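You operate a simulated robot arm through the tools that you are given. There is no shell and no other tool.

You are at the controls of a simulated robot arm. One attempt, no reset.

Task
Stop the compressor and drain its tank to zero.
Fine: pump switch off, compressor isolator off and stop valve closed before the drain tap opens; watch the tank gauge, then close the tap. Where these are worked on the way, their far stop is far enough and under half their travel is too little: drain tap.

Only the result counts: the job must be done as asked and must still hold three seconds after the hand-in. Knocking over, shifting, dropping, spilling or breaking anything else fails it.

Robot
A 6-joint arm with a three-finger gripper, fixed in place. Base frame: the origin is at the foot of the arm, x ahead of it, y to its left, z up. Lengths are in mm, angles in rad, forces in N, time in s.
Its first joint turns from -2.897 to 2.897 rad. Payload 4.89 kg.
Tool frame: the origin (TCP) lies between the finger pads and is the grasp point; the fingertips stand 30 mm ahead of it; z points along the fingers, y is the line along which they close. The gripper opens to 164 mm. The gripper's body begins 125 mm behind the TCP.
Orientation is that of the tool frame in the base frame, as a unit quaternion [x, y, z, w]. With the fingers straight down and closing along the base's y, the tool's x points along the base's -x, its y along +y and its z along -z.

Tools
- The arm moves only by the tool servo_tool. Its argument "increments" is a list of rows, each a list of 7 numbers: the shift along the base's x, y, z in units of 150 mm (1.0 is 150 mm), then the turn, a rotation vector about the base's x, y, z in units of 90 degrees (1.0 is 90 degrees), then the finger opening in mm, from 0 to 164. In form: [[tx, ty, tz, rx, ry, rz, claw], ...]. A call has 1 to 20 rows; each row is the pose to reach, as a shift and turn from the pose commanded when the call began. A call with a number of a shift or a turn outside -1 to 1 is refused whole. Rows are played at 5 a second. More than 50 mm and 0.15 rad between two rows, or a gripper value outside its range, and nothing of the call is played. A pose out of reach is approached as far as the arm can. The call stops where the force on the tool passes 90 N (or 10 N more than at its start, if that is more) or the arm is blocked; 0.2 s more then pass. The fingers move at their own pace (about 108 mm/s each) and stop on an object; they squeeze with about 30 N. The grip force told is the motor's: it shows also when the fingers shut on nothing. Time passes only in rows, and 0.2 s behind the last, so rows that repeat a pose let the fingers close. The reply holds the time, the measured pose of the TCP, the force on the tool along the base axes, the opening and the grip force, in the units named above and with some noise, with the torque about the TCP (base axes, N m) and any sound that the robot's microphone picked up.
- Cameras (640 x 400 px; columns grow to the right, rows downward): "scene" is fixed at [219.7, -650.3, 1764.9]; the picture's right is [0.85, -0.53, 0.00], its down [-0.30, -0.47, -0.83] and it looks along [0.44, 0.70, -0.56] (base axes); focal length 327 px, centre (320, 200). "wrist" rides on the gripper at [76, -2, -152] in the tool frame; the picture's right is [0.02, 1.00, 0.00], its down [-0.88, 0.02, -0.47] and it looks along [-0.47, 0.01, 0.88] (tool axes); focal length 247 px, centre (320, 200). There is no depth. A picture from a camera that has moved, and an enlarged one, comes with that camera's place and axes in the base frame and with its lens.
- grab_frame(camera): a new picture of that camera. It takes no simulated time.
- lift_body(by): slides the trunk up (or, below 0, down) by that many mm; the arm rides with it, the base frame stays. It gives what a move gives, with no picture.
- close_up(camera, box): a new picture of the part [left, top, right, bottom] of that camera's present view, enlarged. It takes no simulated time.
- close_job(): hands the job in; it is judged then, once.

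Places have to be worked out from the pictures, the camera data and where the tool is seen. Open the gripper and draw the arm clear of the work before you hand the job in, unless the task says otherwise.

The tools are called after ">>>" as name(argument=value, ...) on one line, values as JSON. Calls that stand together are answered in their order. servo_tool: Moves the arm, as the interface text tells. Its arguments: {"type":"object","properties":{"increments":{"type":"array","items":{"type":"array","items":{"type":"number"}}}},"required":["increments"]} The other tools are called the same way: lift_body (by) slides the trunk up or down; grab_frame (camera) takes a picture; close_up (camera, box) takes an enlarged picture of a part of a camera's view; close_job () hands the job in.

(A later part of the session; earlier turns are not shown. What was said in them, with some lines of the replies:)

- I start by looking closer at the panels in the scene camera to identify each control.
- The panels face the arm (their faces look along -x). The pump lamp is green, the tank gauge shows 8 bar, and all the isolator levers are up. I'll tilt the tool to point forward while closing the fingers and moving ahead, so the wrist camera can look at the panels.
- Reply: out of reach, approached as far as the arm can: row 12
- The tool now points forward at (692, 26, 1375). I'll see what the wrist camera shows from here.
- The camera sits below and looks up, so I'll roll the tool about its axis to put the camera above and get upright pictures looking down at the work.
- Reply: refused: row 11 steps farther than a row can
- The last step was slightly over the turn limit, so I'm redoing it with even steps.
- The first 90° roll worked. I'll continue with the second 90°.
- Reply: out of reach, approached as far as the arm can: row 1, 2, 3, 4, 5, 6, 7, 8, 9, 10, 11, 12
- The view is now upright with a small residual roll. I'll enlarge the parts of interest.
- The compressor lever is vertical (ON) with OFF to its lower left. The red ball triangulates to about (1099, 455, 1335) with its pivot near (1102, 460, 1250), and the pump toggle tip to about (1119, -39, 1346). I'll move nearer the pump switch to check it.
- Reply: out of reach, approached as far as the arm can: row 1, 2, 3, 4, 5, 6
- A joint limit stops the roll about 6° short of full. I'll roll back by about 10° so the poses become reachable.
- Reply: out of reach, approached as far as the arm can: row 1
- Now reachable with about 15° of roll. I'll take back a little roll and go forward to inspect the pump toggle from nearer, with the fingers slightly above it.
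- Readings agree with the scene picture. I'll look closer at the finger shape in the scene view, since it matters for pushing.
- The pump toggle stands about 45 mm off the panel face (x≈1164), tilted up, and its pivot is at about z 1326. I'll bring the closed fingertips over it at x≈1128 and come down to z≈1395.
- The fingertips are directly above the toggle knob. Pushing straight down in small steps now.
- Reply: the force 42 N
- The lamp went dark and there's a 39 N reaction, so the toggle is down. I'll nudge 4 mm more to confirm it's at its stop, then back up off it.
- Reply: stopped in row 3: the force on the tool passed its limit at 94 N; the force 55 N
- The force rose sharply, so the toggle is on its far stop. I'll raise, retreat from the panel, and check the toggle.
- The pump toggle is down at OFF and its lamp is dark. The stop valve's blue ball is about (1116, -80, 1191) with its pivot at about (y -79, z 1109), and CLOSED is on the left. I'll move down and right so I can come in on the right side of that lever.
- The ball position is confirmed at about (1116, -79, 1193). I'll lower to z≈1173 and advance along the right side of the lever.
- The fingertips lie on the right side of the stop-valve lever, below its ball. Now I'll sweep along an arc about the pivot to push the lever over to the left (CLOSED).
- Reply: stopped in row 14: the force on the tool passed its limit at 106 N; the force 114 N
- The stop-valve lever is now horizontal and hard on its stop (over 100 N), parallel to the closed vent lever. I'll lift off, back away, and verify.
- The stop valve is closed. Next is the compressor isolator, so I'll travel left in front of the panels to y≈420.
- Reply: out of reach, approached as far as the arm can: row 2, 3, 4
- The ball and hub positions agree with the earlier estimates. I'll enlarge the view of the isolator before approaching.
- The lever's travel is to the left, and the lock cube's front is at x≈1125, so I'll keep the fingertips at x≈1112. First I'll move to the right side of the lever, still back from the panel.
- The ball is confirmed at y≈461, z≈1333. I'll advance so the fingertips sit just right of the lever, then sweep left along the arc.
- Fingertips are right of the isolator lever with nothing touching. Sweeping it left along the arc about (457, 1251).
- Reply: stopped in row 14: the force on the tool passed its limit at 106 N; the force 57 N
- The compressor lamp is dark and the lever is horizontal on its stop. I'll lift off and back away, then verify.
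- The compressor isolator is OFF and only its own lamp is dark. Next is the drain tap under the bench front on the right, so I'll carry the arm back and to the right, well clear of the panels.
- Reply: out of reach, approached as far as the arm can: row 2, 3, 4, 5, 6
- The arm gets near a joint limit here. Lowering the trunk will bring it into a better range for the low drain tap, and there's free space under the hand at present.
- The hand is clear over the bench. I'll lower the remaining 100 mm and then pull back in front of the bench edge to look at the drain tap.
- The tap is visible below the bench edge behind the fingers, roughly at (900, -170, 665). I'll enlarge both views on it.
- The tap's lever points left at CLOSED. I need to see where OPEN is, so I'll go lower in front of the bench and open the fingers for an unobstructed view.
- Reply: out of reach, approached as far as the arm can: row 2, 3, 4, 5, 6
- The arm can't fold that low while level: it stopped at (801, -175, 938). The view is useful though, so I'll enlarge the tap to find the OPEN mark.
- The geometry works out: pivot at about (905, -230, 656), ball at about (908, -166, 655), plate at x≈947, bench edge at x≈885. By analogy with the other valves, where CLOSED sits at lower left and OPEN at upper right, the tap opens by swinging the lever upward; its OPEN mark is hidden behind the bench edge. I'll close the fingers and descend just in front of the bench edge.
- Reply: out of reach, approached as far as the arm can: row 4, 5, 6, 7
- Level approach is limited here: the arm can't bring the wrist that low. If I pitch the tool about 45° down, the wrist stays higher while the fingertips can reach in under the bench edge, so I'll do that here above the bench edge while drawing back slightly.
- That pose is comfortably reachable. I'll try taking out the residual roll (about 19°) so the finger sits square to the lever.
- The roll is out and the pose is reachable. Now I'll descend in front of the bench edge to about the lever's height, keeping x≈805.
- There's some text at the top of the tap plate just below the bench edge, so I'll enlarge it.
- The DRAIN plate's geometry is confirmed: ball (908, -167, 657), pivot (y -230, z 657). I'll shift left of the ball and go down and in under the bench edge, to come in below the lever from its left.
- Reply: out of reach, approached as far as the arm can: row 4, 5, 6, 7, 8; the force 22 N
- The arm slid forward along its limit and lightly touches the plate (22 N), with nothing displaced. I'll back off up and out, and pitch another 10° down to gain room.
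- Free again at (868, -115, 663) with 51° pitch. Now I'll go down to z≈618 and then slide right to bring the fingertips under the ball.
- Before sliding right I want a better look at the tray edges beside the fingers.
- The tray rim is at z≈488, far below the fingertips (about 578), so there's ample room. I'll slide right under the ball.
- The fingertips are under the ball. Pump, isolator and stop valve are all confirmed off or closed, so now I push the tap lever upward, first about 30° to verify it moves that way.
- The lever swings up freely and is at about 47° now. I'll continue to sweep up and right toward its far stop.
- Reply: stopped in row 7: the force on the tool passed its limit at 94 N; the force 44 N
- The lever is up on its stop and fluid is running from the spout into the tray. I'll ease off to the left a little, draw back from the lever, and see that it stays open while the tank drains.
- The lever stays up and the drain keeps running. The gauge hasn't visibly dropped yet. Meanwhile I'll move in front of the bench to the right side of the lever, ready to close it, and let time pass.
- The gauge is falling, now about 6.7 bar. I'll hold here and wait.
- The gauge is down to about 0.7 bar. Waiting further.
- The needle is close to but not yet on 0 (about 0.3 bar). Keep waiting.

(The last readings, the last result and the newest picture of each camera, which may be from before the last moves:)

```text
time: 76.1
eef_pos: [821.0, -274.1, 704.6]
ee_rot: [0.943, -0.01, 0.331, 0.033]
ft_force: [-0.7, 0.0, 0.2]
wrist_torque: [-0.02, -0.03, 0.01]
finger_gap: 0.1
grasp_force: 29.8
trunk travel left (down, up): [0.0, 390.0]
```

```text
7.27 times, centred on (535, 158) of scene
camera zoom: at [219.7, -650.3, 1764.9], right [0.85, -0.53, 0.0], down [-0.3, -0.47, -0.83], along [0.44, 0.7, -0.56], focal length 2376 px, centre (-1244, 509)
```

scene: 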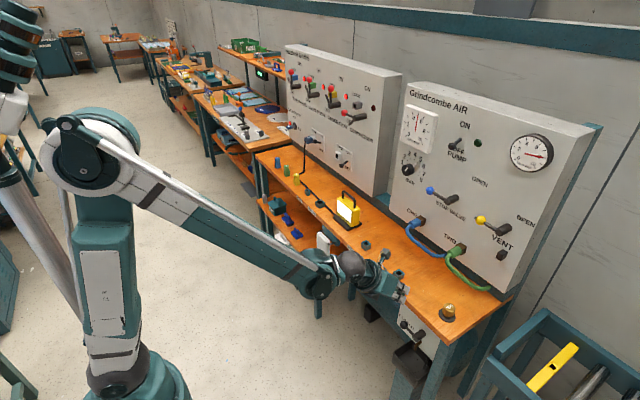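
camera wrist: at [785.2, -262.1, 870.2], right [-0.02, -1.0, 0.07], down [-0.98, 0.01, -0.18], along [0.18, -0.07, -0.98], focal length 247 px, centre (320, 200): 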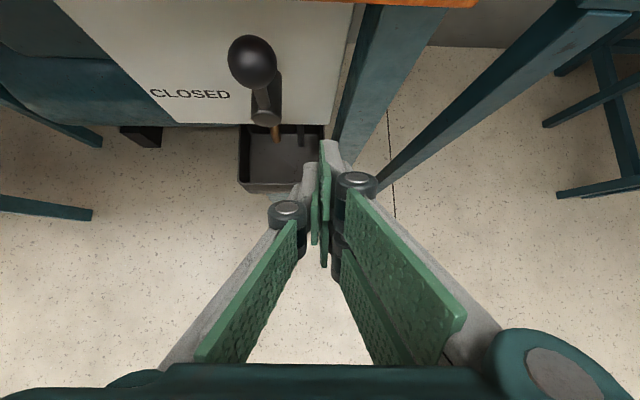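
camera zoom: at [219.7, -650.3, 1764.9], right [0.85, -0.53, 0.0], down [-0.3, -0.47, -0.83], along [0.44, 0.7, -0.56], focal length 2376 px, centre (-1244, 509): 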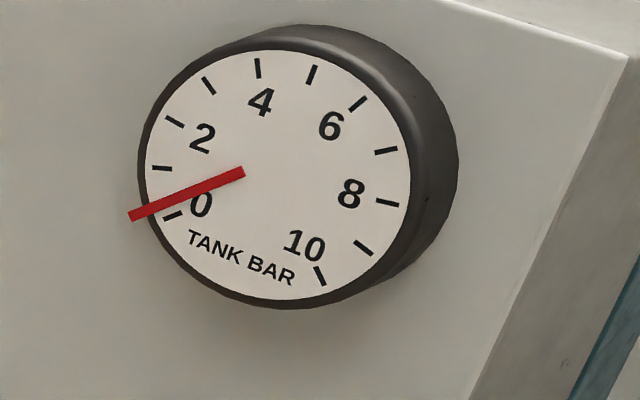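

The needle is parallel to the line from the dial centre to the 0 tick, allowing for the parallax of the raised needle, so it reads about 0. I'll wait a little longer and compare to be sure it has settled.

>>> servo_tool(increments=[[0, 0, 0, 0, 0, 0, 0], [0, 0, 0, 0, 0, 0, 0], [0, 0, 0, 0, 0, 0, 0], [0, 0, 0, 0, 0, 0, 0], [0, 0, 0, 0, 0, 0, 0], [0, 0, 0, 0, 0, 0, 0], [0, 0, 0, 0, 0, 0, 0], [0, 0, 0, 0, 0, 0, 0], [0, 0, 0, 0, 0, 0, 0], [0, 0, 0, 0, 0, 0, 0], [0, 0, 0, 0, 0, 0, 0], [0, 0, 0, 0, 0, 0, 0], [0, 0, 0, 0, 0, 0, 0], [0, 0, 0, 0, 0, 0, 0], [0, 0, 0, 0, 0, 0, 0], [0, 0, 0, 0, 0, 0, 0], [0, 0, 0, 0, 0, 0, 0], [0, 0, 0, 0, 0, 0, 0], [0, 0, 0, 0, 0, 0, 0], [0, 0, 0, 0, 0, 0, 0]])

>>> close_up(camera="scene", box=[510, 130, 560, 185])

>>> close_up(camera="scene", box=[350, 280, 470, 400])

```text
time: 80.3
eef_pos: [819.6, -274.4, 704.6]
ee_rot: [0.943, -0.009, 0.332, 0.032]
ft_force: [0.3, -0.8, 0.5]
wrist_torque: [0.01, -0.01, 0.0]
finger_gap: 0.0
grasp_force: 30.0
trunk travel left (down, up): [0.0, 390.0]
```

```text
7.27 times, centred on (535, 158) of scene
camera zoom: at [219.7, -650.3, 1764.9], right [0.85, -0.53, 0.0], down [-0.3, -0.47, -0.83], along [0.44, 0.7, -0.56], focal length 2376 px, centre (-1244, 509)
```

zoom: 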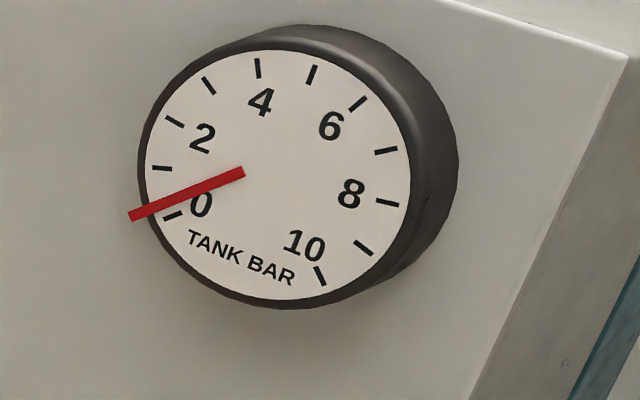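

```text
3.33 times, centred on (410, 340) of scene
camera zoom: at [219.7, -650.3, 1764.9], right [0.85, -0.53, 0.0], down [-0.3, -0.47, -0.83], along [0.44, 0.7, -0.56], focal length 1089 px, centre (20, -267)
```

zoom: 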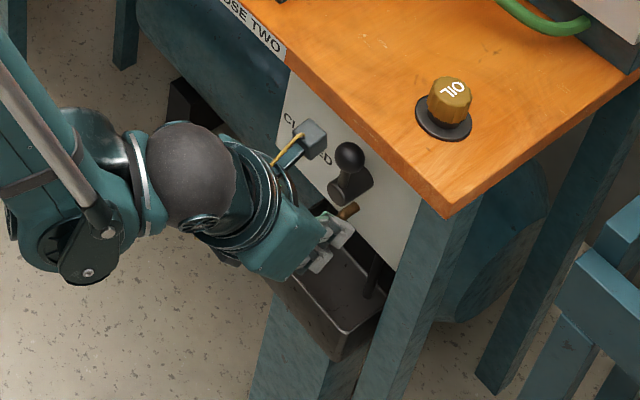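

The needle is unchanged on zero, so the tank is drained. Now I'll insert the fingertips to the right of the raised lever, between it and the leg.

>>> servo_tool(increments=[[0.1, 0, 0, 0, 0, 0, 0], [0.2, 0, 0, 0, 0, 0, 0], [0.3, 0, 0, 0, 0, 0, 0], [0.4, 0, 0, 0, 0, 0, 0], [0.43, 0, 0, 0, 0, 0, 0], [0.43, 0, 0, 0, 0, 0, 0]])

>>> close_up(camera="wrist", box=[180, 20, 420, 220])

>>> close_up(camera="scene", box=[350, 280, 470, 400])

```text
time: 81.7
eef_pos: [886.6, -274.4, 705.3]
ee_rot: [0.943, -0.01, 0.332, 0.033]
ft_force: [0.1, -0.2, 0.0]
wrist_torque: [-0.05, 0.04, -0.02]
finger_gap: 0.0
grasp_force: 29.7
trunk travel left (down, up): [0.0, 390.0]
```

```text
2.00 times, centred on (300, 120) of wrist
camera zoom: at [850.9, -263.0, 871.5], right [-0.02, -1.0, 0.07], down [-0.98, 0.01, -0.18], along [0.18, -0.07, -0.98], focal length 494 px, centre (360, 360)
```

zoom: 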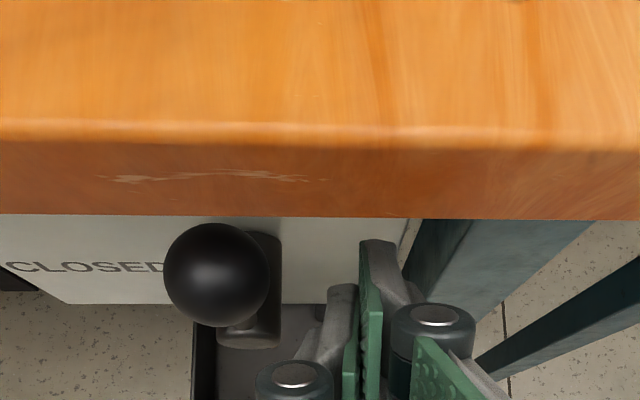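

```text
3.33 times, centred on (410, 340) of scene
camera zoom: at [219.7, -650.3, 1764.9], right [0.85, -0.53, 0.0], down [-0.3, -0.47, -0.83], along [0.44, 0.7, -0.56], focal length 1089 px, centre (20, -267)
```

zoom: 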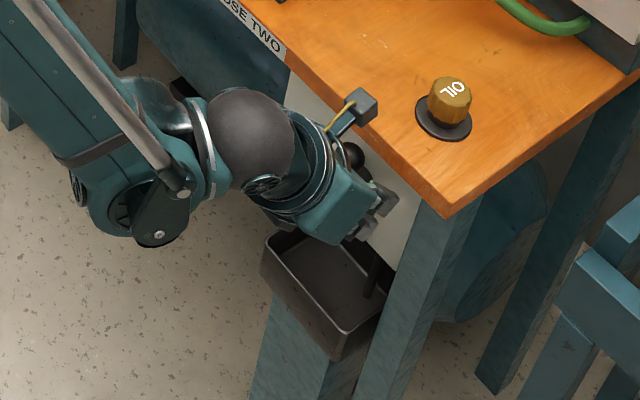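

The fingers are right of the lever with clearance all round. Sweeping it left and down along the arc to close it.

>>> servo_tool(increments=[[0, 0.06, 0, 0, 0, 0, 0], [0, 0.123, 0.003, 0, 0, 0, 0], [0, 0.165, 0.025, 0, 0, 0, 0], [0, 0.207, 0.045, 0, 0, 0, 0], [0, 0.254, 0.057, 0, 0, 0, 0], [0, 0.301, 0.065, 0, 0, 0, 0], [0, 0.349, 0.066, 0, 0, 0, 0], [0, 0.397, 0.063, 0, 0, 0, 0], [0, 0.445, 0.051, 0, 0, 0, 0], [0, 0.493, 0.035, 0, 0, 0, 0], [0, 0.54, 0.013, 0, 0, 0, 0]])

>>> close_up(camera="wrist", box=[180, 20, 420, 220])

>>> close_up(camera="scene", box=[350, 280, 470, 400])

```text
time: 84.1
eef_pos: [885.5, -194.4, 707.4]
ee_rot: [0.943, -0.011, 0.332, 0.031]
ft_force: [-0.2, -3.3, -0.6]
wrist_torque: [-0.04, 0.03, -0.07]
finger_gap: 0.2
grasp_force: 30.3
trunk travel left (down, up): [0.0, 390.0]
```

```text
2.00 times, centred on (300, 120) of wrist
camera zoom: at [849.3, -182.1, 873.9], right [-0.02, -1.0, 0.07], down [-0.98, 0.01, -0.18], along [0.18, -0.07, -0.98], focal length 494 px, centre (360, 360)
```

zoom: 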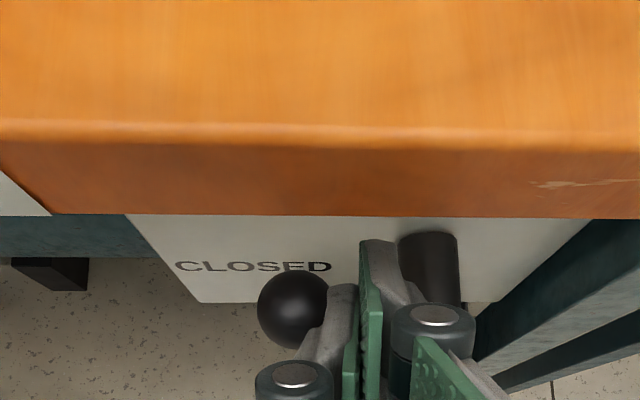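

```text
3.33 times, centred on (410, 340) of scene
camera zoom: at [219.7, -650.3, 1764.9], right [0.85, -0.53, 0.0], down [-0.3, -0.47, -0.83], along [0.44, 0.7, -0.56], focal length 1089 px, centre (20, -267)
```

zoom: 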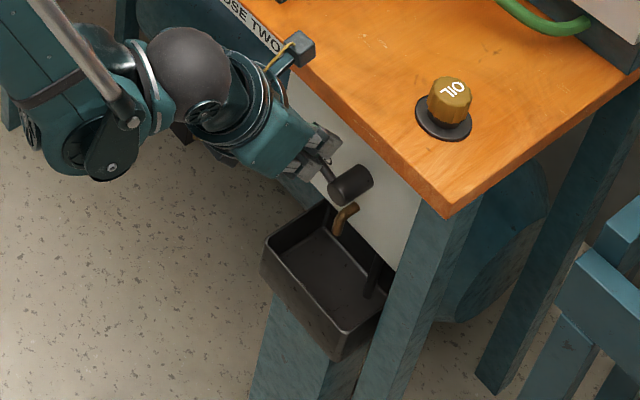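

The lever is nearly down (about 15° left to go). Continuing left and down until it seats on its stop.

>>> servo_tool(increments=[[0, 0.05, -0.04, 0, 0, 0, 0], [0, 0.09, -0.08, 0, 0, 0, 0], [0, 0.11, -0.12, 0, 0, 0, 0], [0, 0.11, -0.15, 0, 0, 0, 0], [0, 0.11, -0.18, 0, 0, 0, 0], [0, 0.11, -0.21, 0, 0, 0, 0], [0, 0.11, -0.24, 0, 0, 0, 0]])

>>> close_up(camera="wrist", box=[180, 20, 420, 220])

>>> close_up(camera="scene", box=[350, 280, 470, 400])

```text
time: 85.2
eef_pos: [883.7, -179.8, 690.9]
ee_rot: [0.941, -0.011, 0.336, 0.034]
ft_force: [-25.8, -8.1, 72.1]
wrist_torque: [0.3, -0.38, 0.07]
finger_gap: 0.0
grasp_force: 30.2
trunk travel left (down, up): [0.0, 390.0]
stopped in row 5: the force on the tool passed its limit at 96 N (the readings are from after the stop); the commanded pose is now the measured one
```

```text
2.00 times, centred on (300, 120) of wrist
camera zoom: at [846.5, -167.1, 857.1], right [-0.03, -1.0, 0.07], down [-0.98, 0.01, -0.19], along [0.19, -0.07, -0.98], focal length 494 px, centre (360, 360)
```

zoom: 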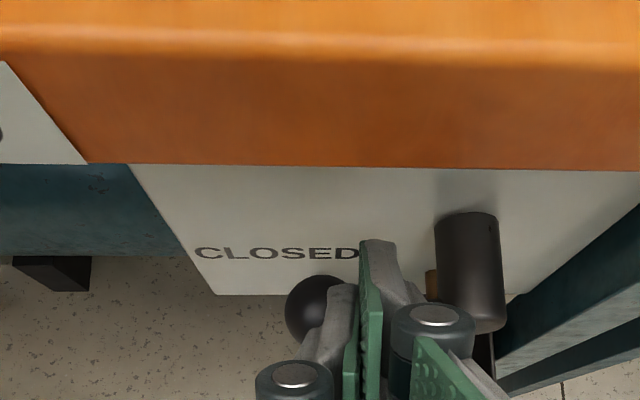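

```text
3.33 times, centred on (410, 340) of scene
camera zoom: at [219.7, -650.3, 1764.9], right [0.85, -0.53, 0.0], down [-0.3, -0.47, -0.83], along [0.44, 0.7, -0.56], focal length 1089 px, centre (20, -267)
```

zoom: 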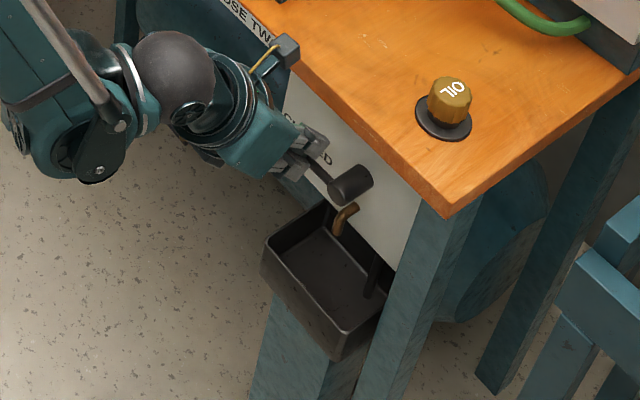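

The lever hit its closed stop at the expected height. I'll lift off, back out from under the bench edge, and check that it stays closed.

>>> servo_tool(increments=[[0, 0, 0.06, 0, 0, 0, 0], [0, 0, 0.12, 0, 0, 0, 0], [-0.15, 0, 0.13, 0, 0, 0, 0], [-0.3, 0, 0.13, 0, 0, 0, 0], [-0.45, 0, 0.13, 0, 0, 0, 0], [-0.55, 0, 0.2, 0, 0, 0, 0], [-0.6, 0, 0.3, 0, 0, 0, 0], [-0.6, 0, 0.3, 0, 0, 0, 0]])

>>> close_up(camera="wrist", box=[220, 20, 460, 220])

>>> close_up(camera="scene", box=[350, 280, 470, 400])

>>> close_up(camera="scene", box=[510, 130, 560, 185])

```text
time: 87.0
eef_pos: [795.2, -179.4, 732.4]
ee_rot: [0.942, -0.011, 0.334, 0.033]
ft_force: [-0.1, 0.2, -0.3]
wrist_torque: [0.0, 0.01, 0.02]
finger_gap: 0.2
grasp_force: 29.9
trunk travel left (down, up): [0.0, 390.0]
```

```text
2.00 times, centred on (340, 120) of wrist
camera zoom: at [759.5, -166.6, 898.2], right [-0.02, -1.0, 0.07], down [-0.98, 0.01, -0.19], along [0.18, -0.07, -0.98], focal length 494 px, centre (280, 360)
```

zoom: 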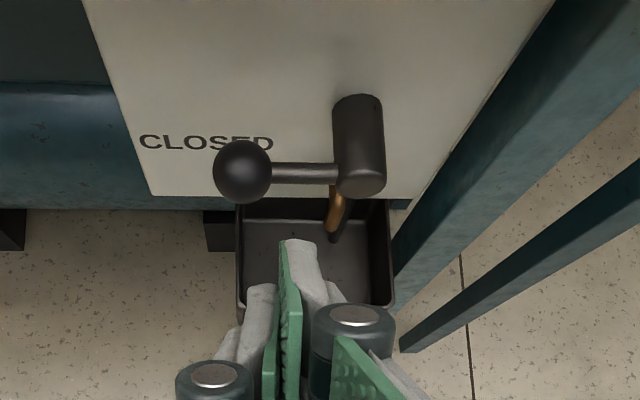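

```text
3.33 times, centred on (410, 340) of scene
camera zoom: at [219.7, -650.3, 1764.9], right [0.85, -0.53, 0.0], down [-0.3, -0.47, -0.83], along [0.44, 0.7, -0.56], focal length 1089 px, centre (20, -267)
```

zoom: 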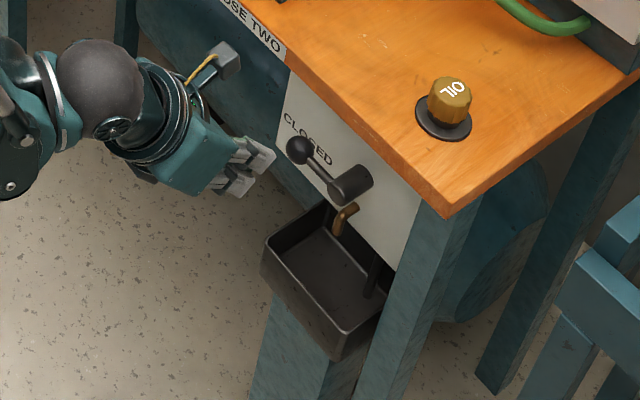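

```text
7.27 times, centred on (535, 158) of scene
camera zoom: at [219.7, -650.3, 1764.9], right [0.85, -0.53, 0.0], down [-0.3, -0.47, -0.83], along [0.44, 0.7, -0.56], focal length 2376 px, centre (-1244, 509)
```

zoom: 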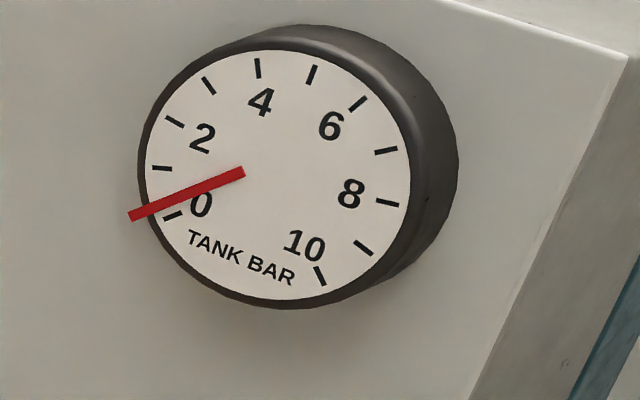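

The tap is closed in its original position and the gauge stays at zero. Now I'll raise the arm clear of the bench and open the gripper.

>>> servo_tool(increments=[[0, 0, 0.2, 0, 0, 0, 0], [0, 0, 0.4, 0, 0, 0, 0], [0, 0, 0.6, 0, 0, 0, 0], [0, 0, 0.8, 0, 0, 0, 0], [0, 0, 1.0, 0, 0, 0, 0], [0, 0, 1.0, 0, 0, 0, 60], [0, 0, 1.0, 0, 0, 0, 120], [0, 0, 1.0, 0, 0, 0, 164], [0, 0, 1.0, 0, 0, 0, 164]])

>>> servo_tool(increments=[[-0.05, 0, 0.2, 0, 0, 0, 164], [-0.1, 0, 0.4, 0, 0, 0, 164], [-0.15, 0, 0.6, 0, 0, 0, 164], [-0.2, 0, 0.8, 0, 0, 0, 164], [-0.25, 0, 1.0, 0, 0, 0, 164], [-0.25, 0, 1.0, 0, 0, 0, 164]])

>>> grab_frame(camera="scene")

>>> close_up(camera="scene", box=[380, 70, 620, 220])

>>> close_up(camera="scene", box=[260, 40, 420, 140])

>>> close_up(camera="scene", box=[340, 180, 580, 400])

```text
time: 89.0
eef_pos: [795.4, -179.3, 883.5]
ee_rot: [0.942, -0.01, 0.333, 0.033]
ft_force: [-0.3, 0.0, -0.9]
wrist_torque: [-0.01, -0.02, -0.02]
finger_gap: 163.8
grasp_force: 0.0
trunk travel left (down, up): [0.0, 390.0]
```

```text
time: 90.3
eef_pos: [759.4, -178.4, 1033.5]
ee_rot: [0.942, -0.01, 0.333, 0.034]
ft_force: [0.2, 0.6, -0.3]
wrist_torque: [0.03, 0.03, 0.05]
finger_gap: 164.0
grasp_force: 0.1
trunk travel left (down, up): [0.0, 390.0]
```

```text
taken
```

scene: 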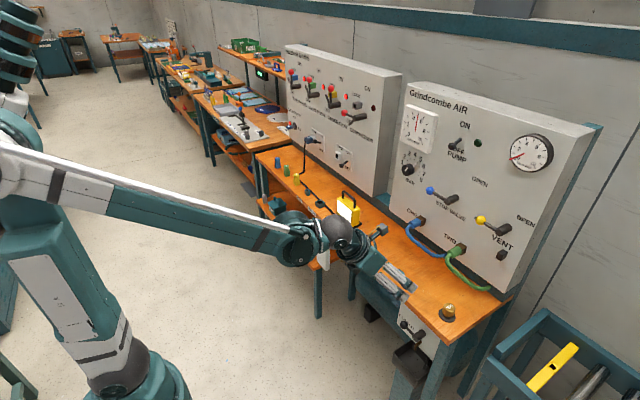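

```text
2.67 times, centred on (500, 145) of scene
camera zoom: at [219.7, -650.3, 1764.9], right [0.85, -0.53, 0.0], down [-0.3, -0.47, -0.83], along [0.44, 0.7, -0.56], focal length 871 px, centre (-160, 347)
```

zoom: 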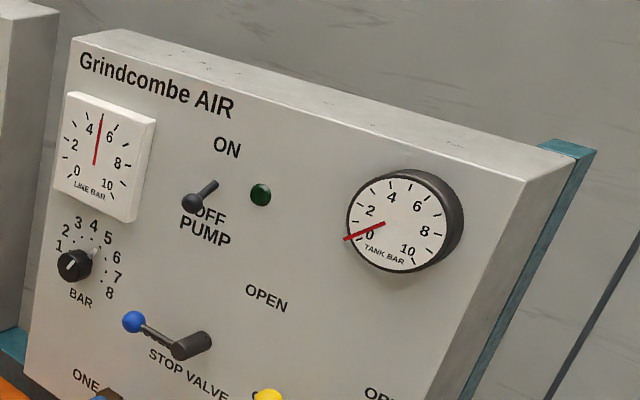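

```text
4.00 times, centred on (340, 90) of scene
camera zoom: at [219.7, -650.3, 1764.9], right [0.85, -0.53, 0.0], down [-0.3, -0.47, -0.83], along [0.44, 0.7, -0.56], focal length 1307 px, centre (240, 640)
```

zoom: 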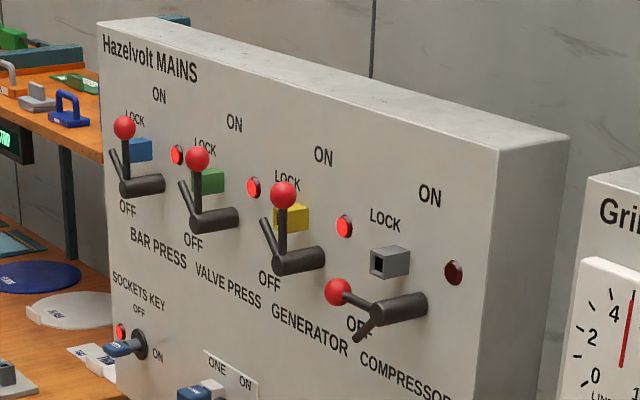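

```text
1.82 times, centred on (460, 290) of scene
camera zoom: at [219.7, -650.3, 1764.9], right [0.85, -0.53, 0.0], down [-0.3, -0.47, -0.83], along [0.44, 0.7, -0.56], focal length 594 px, centre (66, 36)
```

zoom: 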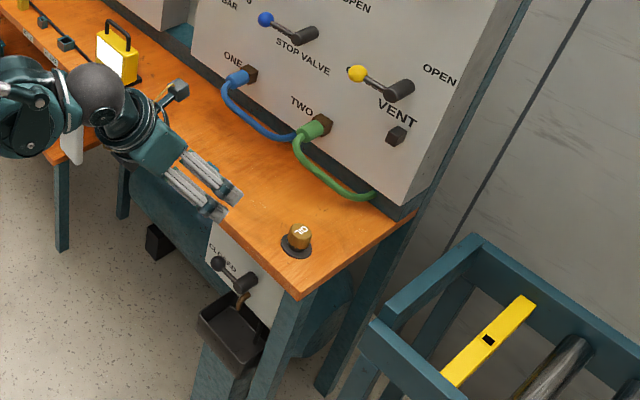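

Everything checks out: pump OFF, compressor isolator OFF, stop valve closed, tank gauge at 0 and drain tap closed. Nothing else has moved, and the gripper is open with the arm clear, so I'm handing in the job.

>>> close_job()

```text
The job is handed in.
```

The compressor is stopped and its tank is drained to zero. The job is handed in, but the hand-in reply gave no verdict.

- **Pump switch:** pushed down to its OFF stop, and its green lamp is out.
- **Stop valve:** swung left to its CLOSED stop.
- **Compressor isolator:** swung to its OFF stop, and its red lamp is out. The other three isolators were left on.
- **Drain tap:** opened to its far stop only after those three were done. The tank gauge fell from 8 bar to 0 and stayed there while I waited, and then I closed the tap back on its stop.

While positioning for the tap, the fingertips lightly touched the drain plate (about 22 N), and I backed off. The final pictures show nothing else moved or spilled. The gripper is open and the arm is clear of the bench.

The separate line gauge still reads about 5 bar. I left it alone because only the tank was to be drained.
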